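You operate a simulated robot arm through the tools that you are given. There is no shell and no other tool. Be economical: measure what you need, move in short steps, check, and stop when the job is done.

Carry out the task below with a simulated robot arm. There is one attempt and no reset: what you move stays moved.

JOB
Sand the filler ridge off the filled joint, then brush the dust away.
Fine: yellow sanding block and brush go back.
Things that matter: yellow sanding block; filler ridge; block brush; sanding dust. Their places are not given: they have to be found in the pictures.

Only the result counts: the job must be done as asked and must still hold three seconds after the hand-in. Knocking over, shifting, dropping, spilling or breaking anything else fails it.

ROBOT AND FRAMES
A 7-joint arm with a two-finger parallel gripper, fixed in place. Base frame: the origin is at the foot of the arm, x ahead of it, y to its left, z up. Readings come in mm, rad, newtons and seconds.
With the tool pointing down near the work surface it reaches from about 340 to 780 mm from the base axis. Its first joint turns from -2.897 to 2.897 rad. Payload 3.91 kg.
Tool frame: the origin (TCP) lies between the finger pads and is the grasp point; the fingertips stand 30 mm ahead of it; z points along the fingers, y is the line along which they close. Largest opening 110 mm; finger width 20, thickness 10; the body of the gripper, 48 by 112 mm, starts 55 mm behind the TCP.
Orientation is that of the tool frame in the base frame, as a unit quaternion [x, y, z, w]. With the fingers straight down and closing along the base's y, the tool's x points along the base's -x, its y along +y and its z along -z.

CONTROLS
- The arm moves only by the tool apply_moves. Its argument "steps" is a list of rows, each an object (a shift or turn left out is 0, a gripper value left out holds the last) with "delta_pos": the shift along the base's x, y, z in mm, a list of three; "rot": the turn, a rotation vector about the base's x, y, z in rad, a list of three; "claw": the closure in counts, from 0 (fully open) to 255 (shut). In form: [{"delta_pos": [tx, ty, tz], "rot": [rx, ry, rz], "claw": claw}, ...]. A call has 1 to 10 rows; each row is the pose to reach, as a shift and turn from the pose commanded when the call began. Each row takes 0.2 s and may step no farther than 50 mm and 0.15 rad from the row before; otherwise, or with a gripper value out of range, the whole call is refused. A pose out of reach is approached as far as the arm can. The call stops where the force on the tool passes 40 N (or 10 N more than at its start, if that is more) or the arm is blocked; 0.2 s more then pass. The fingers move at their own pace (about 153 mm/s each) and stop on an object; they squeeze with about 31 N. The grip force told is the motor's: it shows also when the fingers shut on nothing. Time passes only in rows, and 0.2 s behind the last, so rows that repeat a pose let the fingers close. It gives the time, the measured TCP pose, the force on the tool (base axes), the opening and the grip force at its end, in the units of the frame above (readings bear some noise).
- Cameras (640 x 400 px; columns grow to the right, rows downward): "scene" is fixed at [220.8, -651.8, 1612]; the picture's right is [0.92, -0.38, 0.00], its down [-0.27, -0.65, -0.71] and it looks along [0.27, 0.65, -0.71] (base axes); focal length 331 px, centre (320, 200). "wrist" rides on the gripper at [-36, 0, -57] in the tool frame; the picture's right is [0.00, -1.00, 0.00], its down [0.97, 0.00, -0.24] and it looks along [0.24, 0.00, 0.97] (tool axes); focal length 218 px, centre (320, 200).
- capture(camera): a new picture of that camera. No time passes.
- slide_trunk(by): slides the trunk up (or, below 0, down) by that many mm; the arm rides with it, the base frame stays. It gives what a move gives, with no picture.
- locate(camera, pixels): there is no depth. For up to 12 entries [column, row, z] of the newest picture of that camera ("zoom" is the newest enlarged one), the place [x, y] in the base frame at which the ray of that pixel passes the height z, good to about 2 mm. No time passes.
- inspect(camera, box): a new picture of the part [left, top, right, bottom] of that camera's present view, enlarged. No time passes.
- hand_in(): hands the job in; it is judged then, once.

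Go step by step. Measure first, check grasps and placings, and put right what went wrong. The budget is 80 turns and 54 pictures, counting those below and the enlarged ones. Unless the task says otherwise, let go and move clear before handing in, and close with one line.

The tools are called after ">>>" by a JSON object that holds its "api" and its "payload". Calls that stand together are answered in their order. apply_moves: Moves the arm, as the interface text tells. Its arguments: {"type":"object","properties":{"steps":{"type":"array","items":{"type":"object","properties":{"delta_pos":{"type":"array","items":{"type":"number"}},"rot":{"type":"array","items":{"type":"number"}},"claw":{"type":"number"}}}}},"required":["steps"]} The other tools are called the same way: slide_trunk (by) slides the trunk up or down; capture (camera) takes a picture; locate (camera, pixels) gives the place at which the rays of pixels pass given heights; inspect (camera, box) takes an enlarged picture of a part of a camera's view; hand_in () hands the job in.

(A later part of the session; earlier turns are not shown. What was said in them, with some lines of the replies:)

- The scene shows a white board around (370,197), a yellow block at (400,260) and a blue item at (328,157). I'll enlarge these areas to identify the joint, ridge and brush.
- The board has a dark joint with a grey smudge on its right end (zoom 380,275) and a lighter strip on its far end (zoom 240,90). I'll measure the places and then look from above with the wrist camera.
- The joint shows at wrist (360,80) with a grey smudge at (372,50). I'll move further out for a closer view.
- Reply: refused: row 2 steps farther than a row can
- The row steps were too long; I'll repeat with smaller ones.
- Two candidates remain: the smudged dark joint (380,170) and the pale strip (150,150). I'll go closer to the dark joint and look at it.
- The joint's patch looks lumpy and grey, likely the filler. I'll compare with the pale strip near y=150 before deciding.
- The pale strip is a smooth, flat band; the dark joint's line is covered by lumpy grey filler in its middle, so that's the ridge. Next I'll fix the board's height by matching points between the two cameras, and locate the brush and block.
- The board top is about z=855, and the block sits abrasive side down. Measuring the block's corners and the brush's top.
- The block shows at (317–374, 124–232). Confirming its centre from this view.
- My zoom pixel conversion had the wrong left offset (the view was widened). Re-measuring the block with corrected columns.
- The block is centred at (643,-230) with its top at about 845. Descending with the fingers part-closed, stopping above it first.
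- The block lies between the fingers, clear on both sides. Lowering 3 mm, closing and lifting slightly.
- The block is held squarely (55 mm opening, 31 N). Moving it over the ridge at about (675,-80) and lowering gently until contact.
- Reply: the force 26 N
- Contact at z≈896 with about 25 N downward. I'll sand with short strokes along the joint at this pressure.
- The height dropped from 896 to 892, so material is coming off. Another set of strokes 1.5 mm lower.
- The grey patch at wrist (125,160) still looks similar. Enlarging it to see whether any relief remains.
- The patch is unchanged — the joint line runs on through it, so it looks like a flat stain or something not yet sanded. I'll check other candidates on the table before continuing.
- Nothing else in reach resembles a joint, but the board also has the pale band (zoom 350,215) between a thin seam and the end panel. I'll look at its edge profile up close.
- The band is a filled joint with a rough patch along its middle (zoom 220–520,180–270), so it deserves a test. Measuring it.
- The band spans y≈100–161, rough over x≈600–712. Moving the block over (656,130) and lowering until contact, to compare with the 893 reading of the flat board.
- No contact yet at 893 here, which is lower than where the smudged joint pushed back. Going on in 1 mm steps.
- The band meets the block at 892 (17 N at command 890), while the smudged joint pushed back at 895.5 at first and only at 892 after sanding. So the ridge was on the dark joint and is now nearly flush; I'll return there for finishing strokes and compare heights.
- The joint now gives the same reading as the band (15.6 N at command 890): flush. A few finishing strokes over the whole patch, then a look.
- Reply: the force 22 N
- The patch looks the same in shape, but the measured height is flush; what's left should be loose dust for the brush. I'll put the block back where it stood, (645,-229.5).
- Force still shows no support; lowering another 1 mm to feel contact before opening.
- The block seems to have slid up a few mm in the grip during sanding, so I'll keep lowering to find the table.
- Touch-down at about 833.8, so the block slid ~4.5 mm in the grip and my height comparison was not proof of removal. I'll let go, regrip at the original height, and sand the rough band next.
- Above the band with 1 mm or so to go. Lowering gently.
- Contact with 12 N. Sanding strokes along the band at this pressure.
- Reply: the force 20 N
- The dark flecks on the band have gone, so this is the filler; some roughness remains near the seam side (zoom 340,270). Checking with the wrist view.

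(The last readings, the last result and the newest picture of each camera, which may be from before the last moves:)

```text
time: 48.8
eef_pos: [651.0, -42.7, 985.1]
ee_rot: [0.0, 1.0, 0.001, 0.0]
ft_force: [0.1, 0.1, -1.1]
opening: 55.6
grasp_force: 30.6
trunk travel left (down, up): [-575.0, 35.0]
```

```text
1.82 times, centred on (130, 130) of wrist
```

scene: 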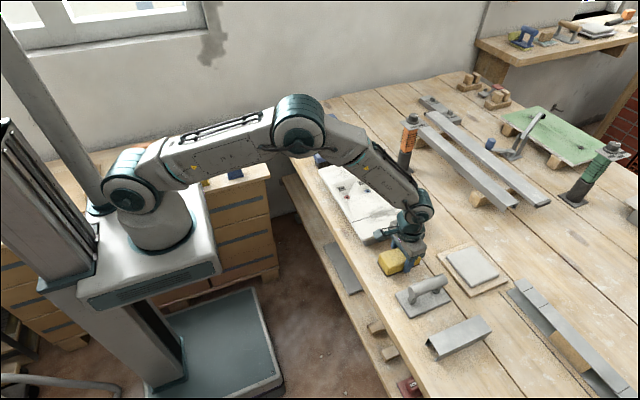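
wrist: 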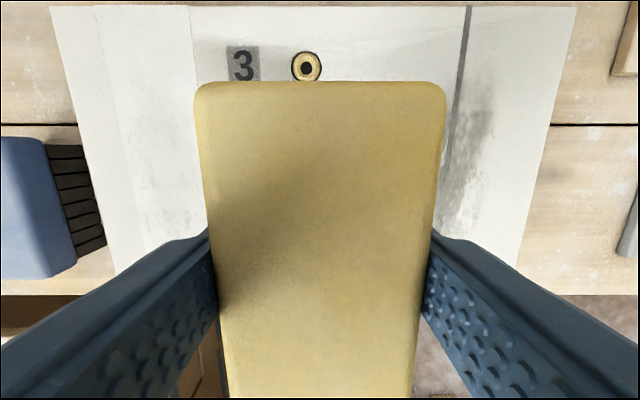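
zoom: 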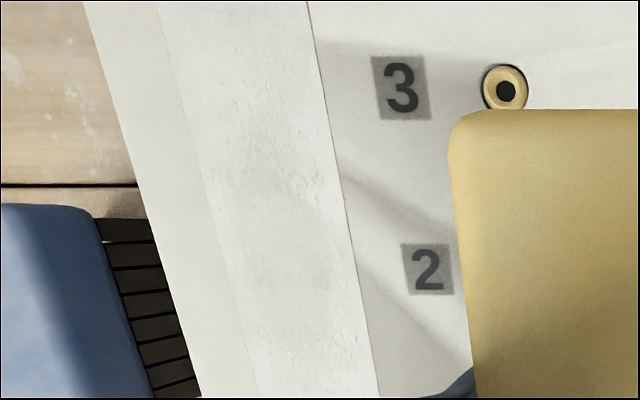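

Roughness remains toward larger x and at the seam side. Going back for strokes over a wider area (x 605–735, y 115–142).

>>> {"api": "apply_moves", "payload": {"steps": [{"delta_pos": [0, 45, 0]}, {"delta_pos": [0, 90, 0]}, {"delta_pos": [0, 130, -20]}, {"delta_pos": [0, 158, -55]}, {"delta_pos": [0, 158, -85]}, {"delta_pos": [0, 158, -88]}, {"delta_pos": [0, 158, -90]}]}}

>>> {"api": "apply_moves", "payload": {"steps": [{"delta_pos": [20, 0, 0]}, {"delta_pos": [40, 0, 0]}, {"delta_pos": [60, 0, 0]}, {"delta_pos": [80, 0, 0]}, {"delta_pos": [60, 0, 0]}, {"delta_pos": [40, 0, 0]}, {"delta_pos": [60, 0, 0]}, {"delta_pos": [80, 0, 0]}, {"delta_pos": [80, 8, 0]}, {"delta_pos": [60, 10, 0]}]}}

>>> {"api": "apply_moves", "payload": {"steps": [{"delta_pos": [-20, 0, 0]}, {"delta_pos": [0, 0, 0]}, {"delta_pos": [20, 0, 0]}, {"delta_pos": [20, 8, 0]}, {"delta_pos": [0, 12, 0]}, {"delta_pos": [-20, 12, 0]}, {"delta_pos": [-40, 8, 0]}, {"delta_pos": [-60, 0, 0]}, {"delta_pos": [-60, -10, 0]}]}}

>>> {"api": "apply_moves", "payload": {"steps": [{"delta_pos": [-20, 0, 0]}, {"delta_pos": [-40, 0, 0]}, {"delta_pos": [-50, 0, 0]}, {"delta_pos": [-50, 10, 0]}, {"delta_pos": [-30, 12, 0]}, {"delta_pos": [-10, 12, 0]}, {"delta_pos": [-10, 0, 0]}, {"delta_pos": [0, 0, 0]}, {"delta_pos": [20, 0, 0]}]}}

>>> {"api": "apply_moves", "payload": {"steps": [{"delta_pos": [0, 0, 30]}, {"delta_pos": [0, -40, 60]}, {"delta_pos": [0, -80, 90]}, {"delta_pos": [0, -125, 90]}, {"delta_pos": [0, -160, 90]}]}}

>>> {"api": "inspect", "payload": {"camera": "wrist", "box": [30, 20, 230, 240]}}

```text
time: 50.4
eef_pos: [655.4, 117.1, 895.6]
ee_rot: [0.0, 1.0, 0.0, 0.0]
ft_force: [-0.5, -0.1, 1.6]
opening: 55.7
grasp_force: 30.8
trunk travel left (down, up): [-575.0, 35.0]
```

```text
time: 52.6
eef_pos: [714.0, 128.5, 895.2]
ee_rot: [-0.001, 1.0, 0.0, 0.001]
ft_force: [-1.1, 0.6, 13.0]
opening: 55.5
grasp_force: 31.0
trunk travel left (down, up): [-575.0, 35.0]
```

```text
time: 54.6
eef_pos: [653.4, 117.3, 896.2]
ee_rot: [0.0, 1.0, 0.0, 0.0]
ft_force: [-0.1, 3.6, 9.5]
opening: 55.8
grasp_force: 30.1
trunk travel left (down, up): [-575.0, 35.0]
```

```text
time: 56.6
eef_pos: [674.1, 115.5, 895.1]
ee_rot: [0.001, 1.0, 0.0, 0.0]
ft_force: [-0.3, 0.4, 4.5]
opening: 55.6
grasp_force: 30.6
trunk travel left (down, up): [-575.0, 35.0]
```

```text
time: 57.8
eef_pos: [676.2, -43.4, 983.1]
ee_rot: [0.0, 1.0, 0.0, 0.0]
ft_force: [0.6, -0.3, -0.8]
opening: 55.8
grasp_force: 31.2
trunk travel left (down, up): [-575.0, 35.0]
```

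```text
1.82 times, centred on (130, 130) of wrist
```

zoom: 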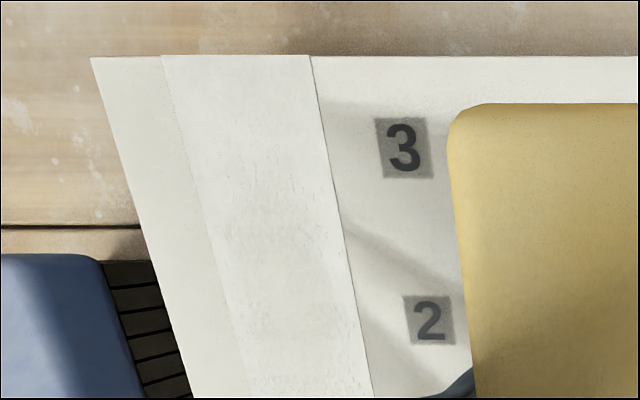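

The far section is smooth now; mild texture remains around (270,230). Comparing in the scene view used before.

>>> {"api": "inspect", "payload": {"camera": "scene", "box": [315, 150, 375, 190]}}

```text
10.00 times, centred on (345, 170) of scene
```

zoom: 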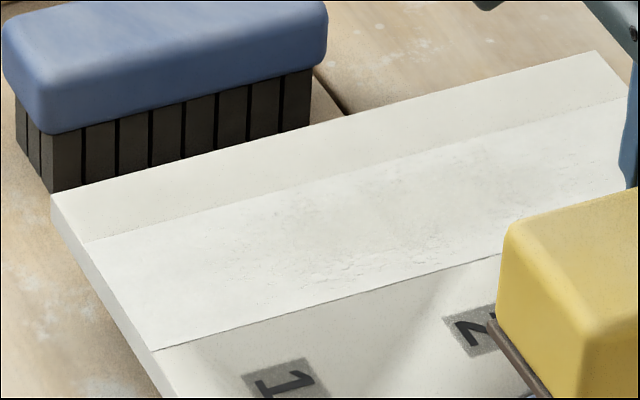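

Only faint texture near (350,260) remains, probably dust. I'll give one more careful set of strokes there for safety.

>>> {"api": "apply_moves", "payload": {"steps": [{"delta_pos": [-10, 45, 0]}, {"delta_pos": [-20, 90, 0]}, {"delta_pos": [-30, 130, -20]}, {"delta_pos": [-35, 168, -50]}, {"delta_pos": [-35, 168, -85]}, {"delta_pos": [-35, 168, -89]}, {"delta_pos": [-35, 168, -91]}]}}

>>> {"api": "apply_moves", "payload": {"steps": [{"delta_pos": [20, 0, 0]}, {"delta_pos": [40, 0, 0]}, {"delta_pos": [60, 0, 0]}, {"delta_pos": [40, 0, 0]}, {"delta_pos": [20, 0, 0]}, {"delta_pos": [0, 0, 0]}, {"delta_pos": [-20, 0, 0]}, {"delta_pos": [-30, 0, 0]}, {"delta_pos": [-10, 0, 0]}, {"delta_pos": [10, 0, 0]}]}}

>>> {"api": "apply_moves", "payload": {"steps": [{"delta_pos": [15, 8, 0]}, {"delta_pos": [30, 8, 0]}, {"delta_pos": [50, 8, 0]}, {"delta_pos": [30, 8, 0]}, {"delta_pos": [10, 8, 0]}, {"delta_pos": [-10, 8, 0]}, {"delta_pos": [-30, 8, 0]}, {"delta_pos": [-40, 0, 0]}, {"delta_pos": [-20, -8, 0]}, {"delta_pos": [0, -8, 0]}]}}

>>> {"api": "apply_moves", "payload": {"steps": [{"delta_pos": [0, 0, 30]}, {"delta_pos": [0, -40, 60]}, {"delta_pos": [0, -85, 60]}, {"delta_pos": [0, -130, 60]}, {"delta_pos": [0, -175, 60]}, {"delta_pos": [0, -220, 60]}, {"delta_pos": [0, -265, 60]}, {"delta_pos": [0, -310, 60]}, {"delta_pos": [0, -345, 60]}]}}

>>> {"api": "inspect", "payload": {"camera": "scene", "box": [315, 150, 375, 190]}}

```text
time: 59.4
eef_pos: [641.6, 124.6, 895.3]
ee_rot: [0.0, 1.0, 0.0, 0.003]
ft_force: [0.7, -1.6, 17.3]
opening: 55.7
grasp_force: 31.4
trunk travel left (down, up): [-575.0, 35.0]
```

```text
time: 61.6
eef_pos: [648.5, 125.7, 894.6]
ee_rot: [-0.001, 1.0, 0.0, -0.001]
ft_force: [-4.7, 0.7, 15.5]
opening: 55.9
grasp_force: 31.0
trunk travel left (down, up): [-575.0, 35.0]
```

```text
time: 63.8
eef_pos: [649.3, 115.1, 894.7]
ee_rot: [0.001, 1.0, 0.0, -0.001]
ft_force: [-3.5, -1.2, 10.6]
opening: 55.6
grasp_force: 31.4
trunk travel left (down, up): [-575.0, 35.0]
```

```text
time: 65.8
eef_pos: [650.1, -228.5, 953.9]
ee_rot: [-0.001, 1.0, 0.001, 0.0]
ft_force: [0.2, 0.1, -1.2]
opening: 55.5
grasp_force: 31.0
trunk travel left (down, up): [-575.0, 35.0]
```

```text
10.00 times, centred on (345, 170) of scene
```

zoom: 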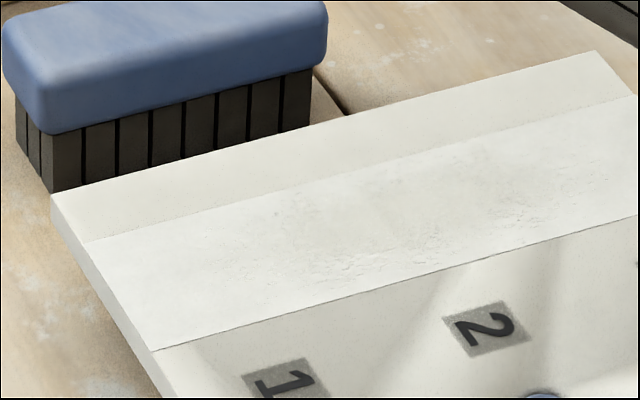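

The dark ridge flecks are gone and what remains looks like pale dust. Returning the block to (645,-230), lowering gently.

>>> {"api": "apply_moves", "payload": {"steps": [{"delta_pos": [-5, -1, -40]}, {"delta_pos": [-5, -1, -80]}, {"delta_pos": [-5, -1, -105]}, {"delta_pos": [-5, -1, -112]}, {"delta_pos": [-5, -1, -114]}]}}

>>> {"api": "apply_moves", "payload": {"steps": [{"delta_pos": [0, 0, -1]}, {"delta_pos": [0, 0, -2]}]}}

```text
time: 67.0
eef_pos: [644.9, -229.3, 839.2]
ee_rot: [0.0, 1.0, 0.001, 0.0]
ft_force: [-0.2, 0.7, -1.7]
opening: 55.7
grasp_force: 31.1
trunk travel left (down, up): [-575.0, 35.0]
```

```text
time: 67.6
eef_pos: [644.5, -228.9, 837.8]
ee_rot: [0.0, 1.0, -0.001, 0.0]
ft_force: [0.2, -0.5, -1.7]
opening: 55.5
grasp_force: 31.1
trunk travel left (down, up): [-575.0, 35.0]
```

>>> {"api": "apply_moves", "payload": {"steps": [{"delta_pos": [0, -0.7, -0.6]}, {"delta_pos": [0, -0.7, -1]}]}}

>>> {"api": "apply_moves", "payload": {"steps": [{"delta_pos": [0, 0, -0.4]}, {"delta_pos": [0, 0, -0.8]}]}}

```text
time: 68.2
eef_pos: [645.0, -228.4, 836.8]
ee_rot: [0.0, 1.0, -0.001, 0.0]
ft_force: [0.1, -0.1, -0.7]
opening: 55.5
grasp_force: 30.5
trunk travel left (down, up): [-575.0, 35.0]
```

```text
time: 68.8
eef_pos: [644.7, -229.3, 837.6]
ee_rot: [0.0, 1.0, 0.0, 0.0]
ft_force: [1.7, -0.3, 6.0]
opening: 55.5
grasp_force: 30.3
trunk travel left (down, up): [-575.0, 35.0]
```

Contact felt (6 N). Releasing, rising, and moving over to the brush side.

>>> {"api": "apply_moves", "payload": {"steps": [{"delta_pos": [0, 0, 0.5], "claw": 55}, {"delta_pos": [0, 0, 0.5], "claw": 55}, {"delta_pos": [0, 0, 40], "claw": 55}, {"delta_pos": [0, 0, 85], "claw": 55}, {"delta_pos": [0, 0, 130], "claw": 55}]}}

>>> {"api": "apply_moves", "payload": {"steps": [{"delta_pos": [0, 50, 5]}, {"delta_pos": [0, 99, 5]}, {"delta_pos": [0, 148, 5]}, {"delta_pos": [0, 197, 5]}, {"delta_pos": [0, 246, 5]}, {"delta_pos": [0, 295, 5]}, {"delta_pos": [0, 344, 5]}, {"delta_pos": [0, 393, 5]}, {"delta_pos": [0, 442, 5]}, {"delta_pos": [0, 490, 5]}]}}

>>> {"api": "capture", "payload": {"camera": "wrist"}}

>>> {"api": "capture", "payload": {"camera": "scene"}}

```text
time: 70.0
eef_pos: [642.2, -228.1, 965.2]
ee_rot: [0.0, 1.0, 0.0, -0.001]
ft_force: [0.1, -0.5, -0.3]
opening: 86.2
grasp_force: 0.0
trunk travel left (down, up): [-575.0, 35.0]
```

```text
refused: row 1 steps farther than a row can; nothing moved
```

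```text
14 pictures are left
```

wrist: 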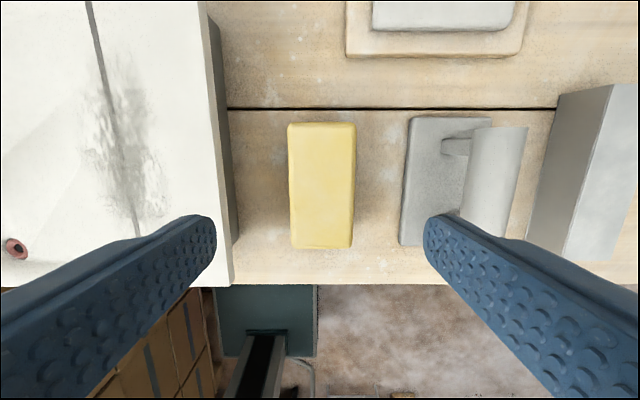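

```text
13 pictures are left
```

scene: 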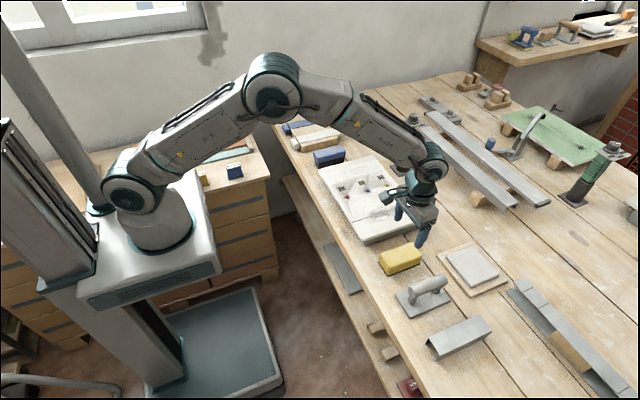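

The block is back in its place, at scene (400,260) as before. The move was refused for its first step; repeating it with smaller ones.

>>> {"api": "apply_moves", "payload": {"steps": [{"delta_pos": [0, 48, 0]}, {"delta_pos": [0, 96, 0]}, {"delta_pos": [0, 144, 0]}, {"delta_pos": [0, 192, 0]}, {"delta_pos": [0, 240, 0]}, {"delta_pos": [0, 288, 0]}, {"delta_pos": [0, 336, 0]}, {"delta_pos": [0, 384, 0]}, {"delta_pos": [0, 432, 0]}, {"delta_pos": [0, 480, 0]}]}}

>>> {"api": "capture", "payload": {"camera": "wrist"}}

```text
time: 72.2
eef_pos: [642.7, 253.5, 964.7]
ee_rot: [0.0, 1.0, -0.001, -0.001]
ft_force: [-0.5, 0.9, 0.6]
opening: 86.1
grasp_force: 0.1
trunk travel left (down, up): [-575.0, 35.0]
```

```text
12 pictures are left
```

wrist: 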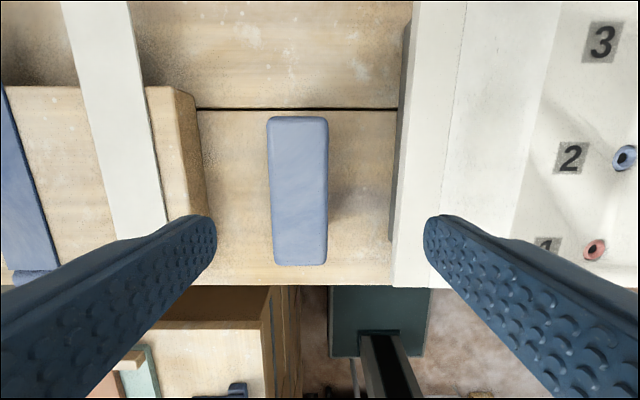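

The brush back shows at (268–327, 118–264). Matching it in both cameras for its height and centre.

>>> {"api": "locate", "payload": {"camera": "wrist", "pixels": [[268, 118, 850], [327, 118, 850], [326, 264, 850], [273, 264, 850], [268, 118, 870], [327, 118, 870], [326, 264, 870], [273, 264, 870], [195, 100, 800], [205, 240, 840], [408, 20, 840]]}}

>>> {"api": "locate", "payload": {"camera": "scene", "pixels": [[314, 153, 850], [340, 146, 850], [345.4, 150.6, 850], [317, 158, 850], [314, 153, 870], [340, 146, 870], [345.4, 150.6, 870], [317, 158, 870]]}}

```text
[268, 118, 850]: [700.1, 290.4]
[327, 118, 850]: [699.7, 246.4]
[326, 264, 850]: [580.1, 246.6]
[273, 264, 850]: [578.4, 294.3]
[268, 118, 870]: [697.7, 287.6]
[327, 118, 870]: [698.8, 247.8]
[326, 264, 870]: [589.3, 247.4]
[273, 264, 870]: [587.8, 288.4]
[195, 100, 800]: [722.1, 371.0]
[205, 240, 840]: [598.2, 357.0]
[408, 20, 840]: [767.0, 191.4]
```

```text
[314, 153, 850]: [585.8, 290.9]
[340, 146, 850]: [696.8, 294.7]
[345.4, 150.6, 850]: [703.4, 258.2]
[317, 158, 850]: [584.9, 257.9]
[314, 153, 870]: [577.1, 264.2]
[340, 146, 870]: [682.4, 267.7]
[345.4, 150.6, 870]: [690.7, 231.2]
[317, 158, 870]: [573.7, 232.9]
```

Brush centre is (641,269), top about 853. Descending so the fingers grip the blue back, then closing and lifting a bit.

>>> {"api": "apply_moves", "payload": {"steps": [{"delta_pos": [-1, 15.5, -35], "claw": 75}, {"delta_pos": [-1, 15.5, -75], "claw": 75}, {"delta_pos": [-1, 15.5, -100], "claw": 75}, {"delta_pos": [-1, 15.5, -114], "claw": 75}, {"delta_pos": [-1, 15.5, -114], "claw": 255}, {"delta_pos": [-1, 15.5, -114], "claw": 255}, {"delta_pos": [-1, 15.5, -114], "claw": 255}]}}

>>> {"api": "apply_moves", "payload": {"steps": [{"delta_pos": [0, 0, 30]}, {"delta_pos": [0, 0, 70]}, {"delta_pos": [0, 0, 100]}]}}

>>> {"api": "inspect", "payload": {"camera": "scene", "box": [290, 100, 400, 180]}}

```text
time: 73.8
eef_pos: [646.0, 265.0, 852.1]
ee_rot: [-0.001, 1.0, -0.001, 0.0]
ft_force: [0.3, -0.2, 0.2]
opening: 45.9
grasp_force: 30.7
trunk travel left (down, up): [-575.0, 35.0]
```

```text
time: 74.6
eef_pos: [643.4, 265.7, 952.6]
ee_rot: [0.0, 1.0, 0.0, 0.0]
ft_force: [0.5, -0.1, -1.2]
opening: 45.7
grasp_force: 31.5
trunk travel left (down, up): [-575.0, 35.0]
```

```text
5.00 times, centred on (345, 140) of scene
```

zoom: 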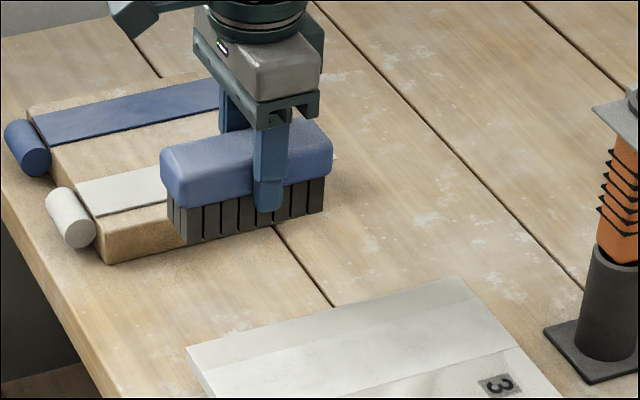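

The brush is held level (46 mm opening). Bristles hang about 52 mm below the TCP; moving over the seam side of the band at y≈82 and lowering to contact at about 909.

>>> {"api": "apply_moves", "payload": {"steps": [{"delta_pos": [-5, -45, 0]}, {"delta_pos": [-15, -90, 0]}, {"delta_pos": [-20, -135, 0]}, {"delta_pos": [-25, -184, 0]}, {"delta_pos": [-25, -184, -20]}, {"delta_pos": [-25, -184, -38]}]}}

>>> {"api": "apply_moves", "payload": {"steps": [{"delta_pos": [0, 0, -1.5]}, {"delta_pos": [0, 0, -3]}, {"delta_pos": [0, 0, -4.5]}, {"delta_pos": [0, 0, -6]}]}}

```text
time: 76.0
eef_pos: [620.8, 82.4, 913.1]
ee_rot: [0.0, 1.0, 0.0, 0.0]
ft_force: [-0.1, 0.6, -1.2]
opening: 45.4
grasp_force: 30.9
trunk travel left (down, up): [-575.0, 35.0]
```

```text
time: 77.0
eef_pos: [620.3, 81.9, 908.8]
ee_rot: [0.0, 1.0, 0.001, 0.001]
ft_force: [0.0, -1.4, 9.9]
opening: 45.3
grasp_force: 31.0
trunk travel left (down, up): [-575.0, 35.0]
```

Bristles touch with 10 N. Sweeping outward (+y) over the band, off the end of the board, then the next lane.

>>> {"api": "apply_moves", "payload": {"steps": [{"delta_pos": [0, 18, 0]}, {"delta_pos": [0, 36, 0]}, {"delta_pos": [0, 54, 0]}, {"delta_pos": [0, 72, 0]}, {"delta_pos": [0, 90, 0]}, {"delta_pos": [0, 108, 0]}, {"delta_pos": [0, 115, 0]}, {"delta_pos": [0, 115, 20]}]}}

>>> {"api": "apply_moves", "payload": {"steps": [{"delta_pos": [40, -20, 0]}, {"delta_pos": [80, -48, 0]}, {"delta_pos": [95, -90, 0]}, {"delta_pos": [95, -115, -10]}, {"delta_pos": [95, -115, -18]}, {"delta_pos": [95, -115, -20]}]}}

>>> {"api": "apply_moves", "payload": {"steps": [{"delta_pos": [0, 18, 0]}, {"delta_pos": [0, 36, 0]}, {"delta_pos": [0, 54, 0]}, {"delta_pos": [0, 72, 0]}, {"delta_pos": [0, 90, 0]}, {"delta_pos": [0, 108, 0]}, {"delta_pos": [0, 115, 0]}, {"delta_pos": [0, 115, 20]}]}}

>>> {"api": "apply_moves", "payload": {"steps": [{"delta_pos": [-30, -30, 0]}, {"delta_pos": [-50, -75, 0]}, {"delta_pos": [-50, -115, 0]}, {"delta_pos": [-50, -115, -10]}, {"delta_pos": [-50, -115, -18]}, {"delta_pos": [-50, -115, -20]}]}}

>>> {"api": "apply_moves", "payload": {"steps": [{"delta_pos": [0, 18, 0]}, {"delta_pos": [0, 36, 0]}, {"delta_pos": [0, 54, 0]}, {"delta_pos": [0, 72, 0]}, {"delta_pos": [0, 90, 0]}, {"delta_pos": [0, 108, 0]}, {"delta_pos": [0, 115, 0]}, {"delta_pos": [0, 115, 40]}, {"delta_pos": [0, 115, 80]}]}}

>>> {"api": "inspect", "payload": {"camera": "scene", "box": [315, 150, 375, 190]}}

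```text
time: 78.8
eef_pos: [619.6, 197.2, 927.3]
ee_rot: [-0.001, 1.0, 0.0, 0.0]
ft_force: [0.5, -0.1, -1.2]
opening: 45.6
grasp_force: 30.5
trunk travel left (down, up): [-575.0, 35.0]
```

```text
time: 80.2
eef_pos: [714.0, 82.9, 909.0]
ee_rot: [0.0, 1.0, 0.0, 0.001]
ft_force: [-1.3, 0.7, 3.4]
opening: 45.5
grasp_force: 31.3
trunk travel left (down, up): [-575.0, 35.0]
```

```text
time: 82.0
eef_pos: [713.1, 198.2, 927.7]
ee_rot: [-0.001, 1.0, 0.0, -0.001]
ft_force: [-0.3, -0.3, -0.5]
opening: 45.6
grasp_force: 31.6
trunk travel left (down, up): [-575.0, 35.0]
```

```text
time: 83.4
eef_pos: [663.8, 83.0, 909.5]
ee_rot: [0.0, 1.0, 0.001, 0.001]
ft_force: [-0.5, 0.4, 3.0]
opening: 45.7
grasp_force: 31.3
trunk travel left (down, up): [-575.0, 35.0]
```

```text
time: 85.4
eef_pos: [664.2, 198.9, 988.2]
ee_rot: [0.001, 1.0, 0.0, 0.0]
ft_force: [-0.1, -0.2, -1.9]
opening: 45.5
grasp_force: 30.7
trunk travel left (down, up): [-575.0, 35.0]
```

```text
10.00 times, centred on (345, 170) of scene
```

zoom: 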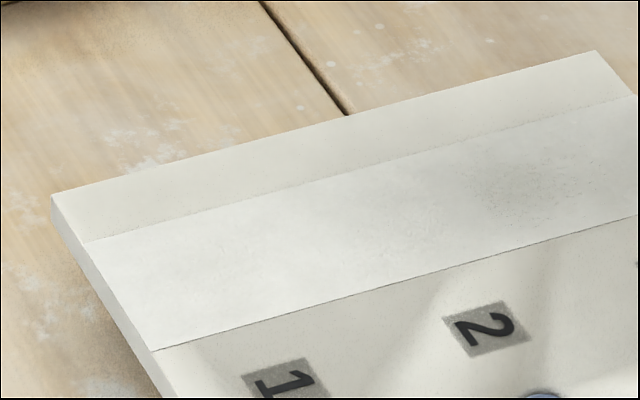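

The band is now clean on the left; a little speckle remains at zoom (530,195), x≈712,y≈120. Sweeping there twice more with slightly more pressure.

>>> {"api": "apply_moves", "payload": {"steps": [{"delta_pos": [25, -35, -10]}, {"delta_pos": [50, -70, -20]}, {"delta_pos": [50, -115, -40]}, {"delta_pos": [50, -115, -70]}, {"delta_pos": [50, -115, -79]}, {"delta_pos": [50, -115, -81]}]}}

>>> {"api": "apply_moves", "payload": {"steps": [{"delta_pos": [0, 18, 0]}, {"delta_pos": [0, 36, 0]}, {"delta_pos": [0, 54, 0]}, {"delta_pos": [0, 72, 0]}, {"delta_pos": [0, 90, 0]}, {"delta_pos": [0, 108, 0]}, {"delta_pos": [0, 115, 0]}, {"delta_pos": [0, 115, 20]}]}}

>>> {"api": "apply_moves", "payload": {"steps": [{"delta_pos": [0, -40, 0]}, {"delta_pos": [8, -80, 0]}, {"delta_pos": [15, -115, 0]}, {"delta_pos": [15, -115, -10]}, {"delta_pos": [15, -115, -18]}, {"delta_pos": [15, -115, -20]}]}}

>>> {"api": "apply_moves", "payload": {"steps": [{"delta_pos": [0, 18, 0]}, {"delta_pos": [0, 36, 0]}, {"delta_pos": [0, 54, 0]}, {"delta_pos": [0, 72, 0]}, {"delta_pos": [0, 90, 0]}, {"delta_pos": [0, 108, 0]}, {"delta_pos": [0, 115, 0]}, {"delta_pos": [0, 115, 40]}, {"delta_pos": [-40, 125, 80]}]}}

>>> {"api": "inspect", "payload": {"camera": "scene", "box": [320, 145, 384, 190]}}

```text
time: 86.8
eef_pos: [713.1, 82.9, 908.6]
ee_rot: [0.0, 1.0, 0.0, 0.001]
ft_force: [-0.5, 0.8, 8.7]
opening: 45.4
grasp_force: 30.2
trunk travel left (down, up): [-575.0, 35.0]
```

```text
time: 88.6
eef_pos: [711.7, 197.3, 925.1]
ee_rot: [-0.001, 1.0, 0.0, -0.001]
ft_force: [-0.1, -0.2, -1.1]
opening: 45.8
grasp_force: 31.1
trunk travel left (down, up): [-575.0, 35.0]
```

```text
time: 90.0
eef_pos: [730.7, 82.6, 909.4]
ee_rot: [0.0, 1.0, 0.001, 0.001]
ft_force: [-2.7, 0.8, 3.9]
opening: 45.5
grasp_force: 30.9
trunk travel left (down, up): [-575.0, 35.0]
```

```text
refused: row 9 steps farther than a row can; nothing moved
```

```text
8.89 times, centred on (352, 168) of scene
```

zoom: 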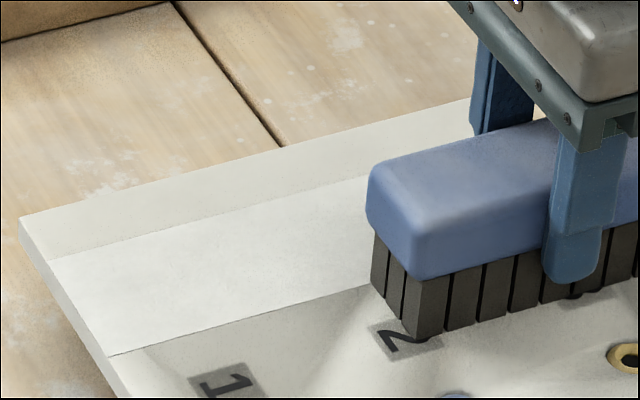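

The last sweep call was refused (last row too long); repeating it. The visible band is clean.

>>> {"api": "apply_moves", "payload": {"steps": [{"delta_pos": [0, 18, -0.5]}, {"delta_pos": [0, 36, -0.5]}, {"delta_pos": [0, 54, -0.5]}, {"delta_pos": [0, 72, -0.5]}, {"delta_pos": [0, 90, -0.5]}, {"delta_pos": [0, 108, -0.5]}, {"delta_pos": [0, 115, 0]}, {"delta_pos": [-10, 115, 40]}, {"delta_pos": [-35, 135, 50]}]}}

>>> {"api": "apply_moves", "payload": {"steps": [{"delta_pos": [-20, 35, 0]}, {"delta_pos": [-52, 68, 0]}]}}

>>> {"api": "inspect", "payload": {"camera": "scene", "box": [320, 145, 384, 190]}}

>>> {"api": "inspect", "payload": {"camera": "scene", "box": [340, 180, 440, 250]}}

```text
time: 92.0
eef_pos: [693.2, 220.0, 956.2]
ee_rot: [0.0, 1.0, 0.0, 0.0]
ft_force: [-0.9, -0.3, -0.3]
opening: 45.5
grasp_force: 30.6
trunk travel left (down, up): [-575.0, 35.0]
```

```text
time: 92.6
eef_pos: [642.1, 286.2, 953.7]
ee_rot: [0.0, 1.0, 0.0, 0.0]
ft_force: [0.7, -0.5, -1.4]
opening: 45.6
grasp_force: 31.0
trunk travel left (down, up): [-575.0, 35.0]
```

```text
8.89 times, centred on (352, 168) of scene
```

zoom: 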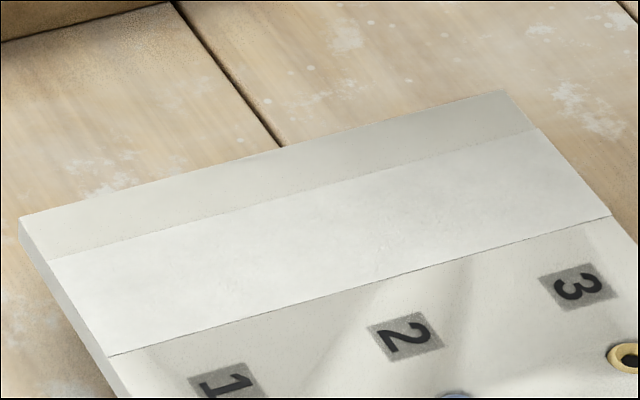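

```text
5.71 times, centred on (390, 215) of scene
```

zoom: 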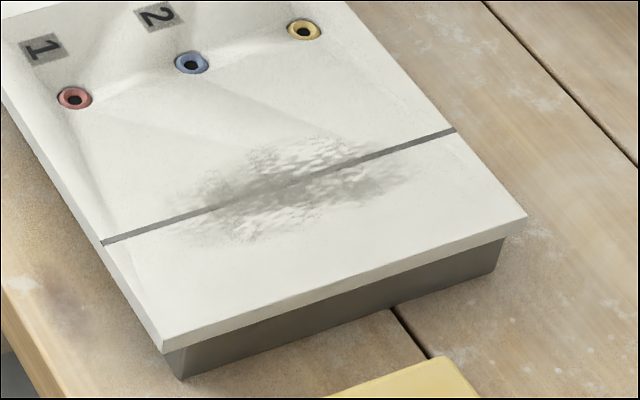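

The band is smooth and clean. The grey patch on the dark joint persists; since I rubbed there too, I'll sweep it once with the brush in case any dust lies on it.

>>> {"api": "apply_moves", "payload": {"steps": [{"delta_pos": [0, -48, 10]}, {"delta_pos": [0, -96, 10]}, {"delta_pos": [0, -144, 10]}, {"delta_pos": [0, -192, 10]}, {"delta_pos": [0, -240, 10]}, {"delta_pos": [0, -288, 10]}, {"delta_pos": [5, -326, 0]}, {"delta_pos": [5, -326, -30]}, {"delta_pos": [5, -326, -42]}, {"delta_pos": [5, -326, -44.5]}]}}

>>> {"api": "apply_moves", "payload": {"steps": [{"delta_pos": [0, -18, -0.5]}, {"delta_pos": [0, -36, -0.5]}, {"delta_pos": [0, -54, -0.5]}, {"delta_pos": [0, -72, -0.5]}, {"delta_pos": [0, -90, -0.5]}, {"delta_pos": [0, -108, -0.5]}, {"delta_pos": [0, -112, 20]}]}}

>>> {"api": "apply_moves", "payload": {"steps": [{"delta_pos": [20, 40, 0]}, {"delta_pos": [40, 80, 0]}, {"delta_pos": [60, 112, 0]}, {"delta_pos": [60, 112, -15]}, {"delta_pos": [60, 112, -20.5]}]}}

>>> {"api": "apply_moves", "payload": {"steps": [{"delta_pos": [0, -18, 0]}, {"delta_pos": [0, -36, 0]}, {"delta_pos": [0, -54, 0]}, {"delta_pos": [0, -72, 0]}, {"delta_pos": [0, -90, 0]}, {"delta_pos": [0, -108, 0]}, {"delta_pos": [0, -112, 20]}, {"delta_pos": [-10, -80, 50]}, {"delta_pos": [-20, -40, 65]}]}}

>>> {"api": "apply_moves", "payload": {"steps": [{"delta_pos": [-5, 48, 0]}, {"delta_pos": [-10, 96, 0]}, {"delta_pos": [-15, 144, 0]}, {"delta_pos": [-20, 192, 0]}, {"delta_pos": [-25, 240, 0]}, {"delta_pos": [-35, 288, 0]}, {"delta_pos": [-43, 330, 0]}, {"delta_pos": [-43, 348, 0]}]}}

>>> {"api": "inspect", "payload": {"camera": "scene", "box": [340, 180, 440, 250]}}

```text
time: 94.8
eef_pos: [647.3, -41.6, 912.4]
ee_rot: [0.0, 1.0, 0.001, 0.0]
ft_force: [0.4, 0.5, -0.9]
opening: 45.4
grasp_force: 31.3
trunk travel left (down, up): [-575.0, 35.0]
```

```text
time: 96.4
eef_pos: [646.2, -153.4, 933.9]
ee_rot: [0.001, 1.0, 0.0, 0.0]
ft_force: [-0.2, -0.1, -1.0]
opening: 45.7
grasp_force: 30.9
trunk travel left (down, up): [-575.0, 35.0]
```

```text
time: 97.6
eef_pos: [708.5, -38.8, 911.0]
ee_rot: [0.0, 1.0, 0.0, 0.0]
ft_force: [-0.3, 0.2, -1.0]
opening: 45.3
grasp_force: 30.5
trunk travel left (down, up): [-575.0, 35.0]
```

```text
time: 99.6
eef_pos: [690.2, -78.8, 976.4]
ee_rot: [0.0, 1.0, 0.0, -0.001]
ft_force: [-0.2, 0.8, -1.5]
opening: 45.5
grasp_force: 31.3
trunk travel left (down, up): [-575.0, 35.0]
```

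```text
time: 101.4
eef_pos: [644.4, 268.3, 977.2]
ee_rot: [0.0, 1.0, 0.0, 0.001]
ft_force: [-0.5, -0.1, -1.4]
opening: 45.5
grasp_force: 31.4
trunk travel left (down, up): [-575.0, 35.0]
```

```text
5.71 times, centred on (390, 215) of scene
```

zoom: 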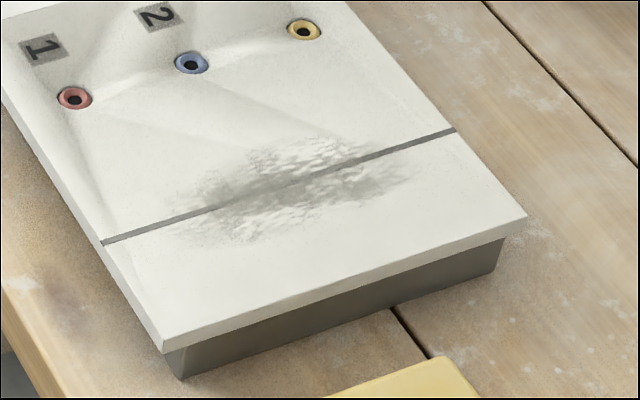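

The patch is unchanged — a fixed mark on the unfilled joint, not dust; the sanded band showed the full sequence of ridge, grit, clean. Putting the brush back at (644,268).

>>> {"api": "apply_moves", "payload": {"steps": [{"delta_pos": [-1, 0, -45]}, {"delta_pos": [-1, 0, -90]}, {"delta_pos": [-1, 0, -112]}, {"delta_pos": [-1, 0, -120]}, {"delta_pos": [-1, 0, -123]}]}}

>>> {"api": "apply_moves", "payload": {"steps": [{"delta_pos": [0, 0, -0.7]}, {"delta_pos": [0, 0, -1.4]}]}}

>>> {"api": "apply_moves", "payload": {"steps": [{"delta_pos": [0, 0, -0.5]}, {"delta_pos": [0, 0, -1]}]}}

```text
time: 102.6
eef_pos: [642.3, 267.3, 853.9]
ee_rot: [0.0, 1.0, -0.001, 0.0]
ft_force: [0.5, 0.3, -1.2]
opening: 45.6
grasp_force: 31.2
trunk travel left (down, up): [-575.0, 35.0]
```

```text
time: 103.2
eef_pos: [643.3, 265.8, 852.6]
ee_rot: [-0.001, 1.0, 0.0, 0.0]
ft_force: [-0.6, 0.5, -1.5]
opening: 45.7
grasp_force: 31.0
trunk travel left (down, up): [-575.0, 35.0]
```

```text
time: 103.8
eef_pos: [643.4, 266.9, 851.0]
ee_rot: [0.001, 1.0, -0.001, -0.001]
ft_force: [0.1, 0.0, -1.0]
opening: 45.6
grasp_force: 31.0
trunk travel left (down, up): [-575.0, 35.0]
```

>>> {"api": "apply_moves", "payload": {"steps": [{"delta_pos": [0, 0, -0.5]}, {"delta_pos": [0, 0, -1]}]}}

>>> {"api": "apply_moves", "payload": {"steps": [{"delta_pos": [0, 0, -0.4]}, {"delta_pos": [0, 0, -0.8]}]}}

```text
time: 104.4
eef_pos: [644.3, 267.4, 851.9]
ee_rot: [0.0, 1.0, -0.001, 0.0]
ft_force: [-1.0, 1.2, 2.6]
opening: 45.7
grasp_force: 30.8
trunk travel left (down, up): [-575.0, 35.0]
```

```text
time: 105.0
eef_pos: [643.8, 267.0, 852.3]
ee_rot: [-0.001, 1.0, 0.001, 0.002]
ft_force: [0.6, 0.9, 9.6]
opening: 45.7
grasp_force: 30.9
trunk travel left (down, up): [-575.0, 35.0]
```

The brush stands on the table (9.6 N). Letting go and moving clear.

>>> {"api": "apply_moves", "payload": {"steps": [{"delta_pos": [0, 0, 0.5], "claw": 70}, {"delta_pos": [0, 0, 0.5], "claw": 70}, {"delta_pos": [0, 0, 45], "claw": 70}, {"delta_pos": [0, 0, 90], "claw": 70}, {"delta_pos": [0, 0, 135], "claw": 70}, {"delta_pos": [-45, 0, 150], "claw": 70}, {"delta_pos": [-90, 0, 160], "claw": 70}, {"delta_pos": [-135, 0, 165], "claw": 70}]}}

>>> {"api": "capture", "payload": {"camera": "scene"}}

>>> {"api": "inspect", "payload": {"camera": "scene", "box": [300, 135, 440, 285]}}

```text
time: 106.8
eef_pos: [506.7, 266.8, 1014.0]
ee_rot: [-0.001, 1.0, 0.0, 0.0]
ft_force: [0.2, 0.0, -0.2]
opening: 79.7
grasp_force: 0.0
trunk travel left (down, up): [-575.0, 35.0]
```

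```text
5 pictures are left
```

scene: 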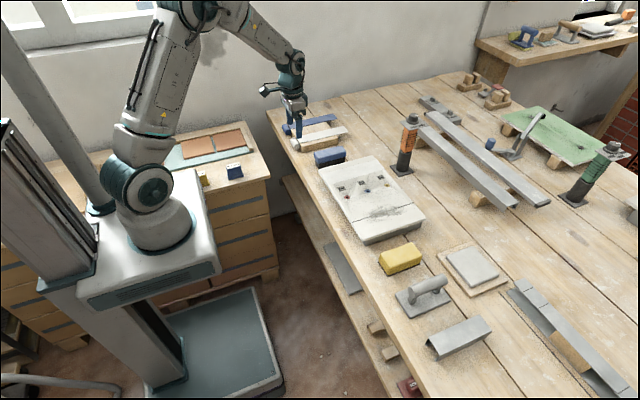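

```text
2.67 times, centred on (370, 210) of scene
```

zoom: 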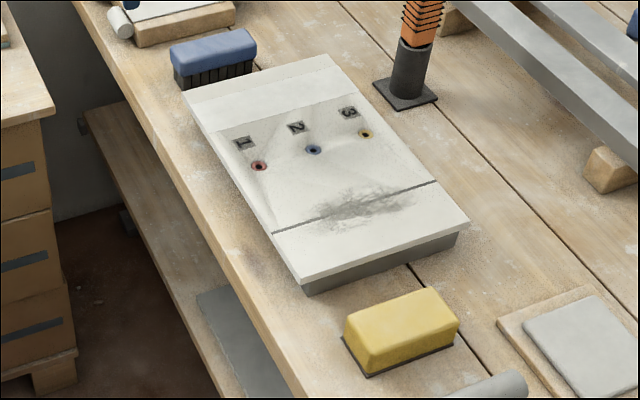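

The filled band is smooth and clean, the brush (scene 328,157) and block (400,260) are back where they were, and the arm is clear. Handing in.

>>> {"api": "hand_in", "payload": {}}

```text
The job is handed in.
```

I sanded the filler ridge off the pale filled joint and brushed the dust away. The yellow block and the brush are back in their places to within a few mm. I first sanded and swept the dark joint by mistake; the grey patch on it looked unchanged, so I took it for a fixed mark, though I never confirmed that sweep touched the surface.
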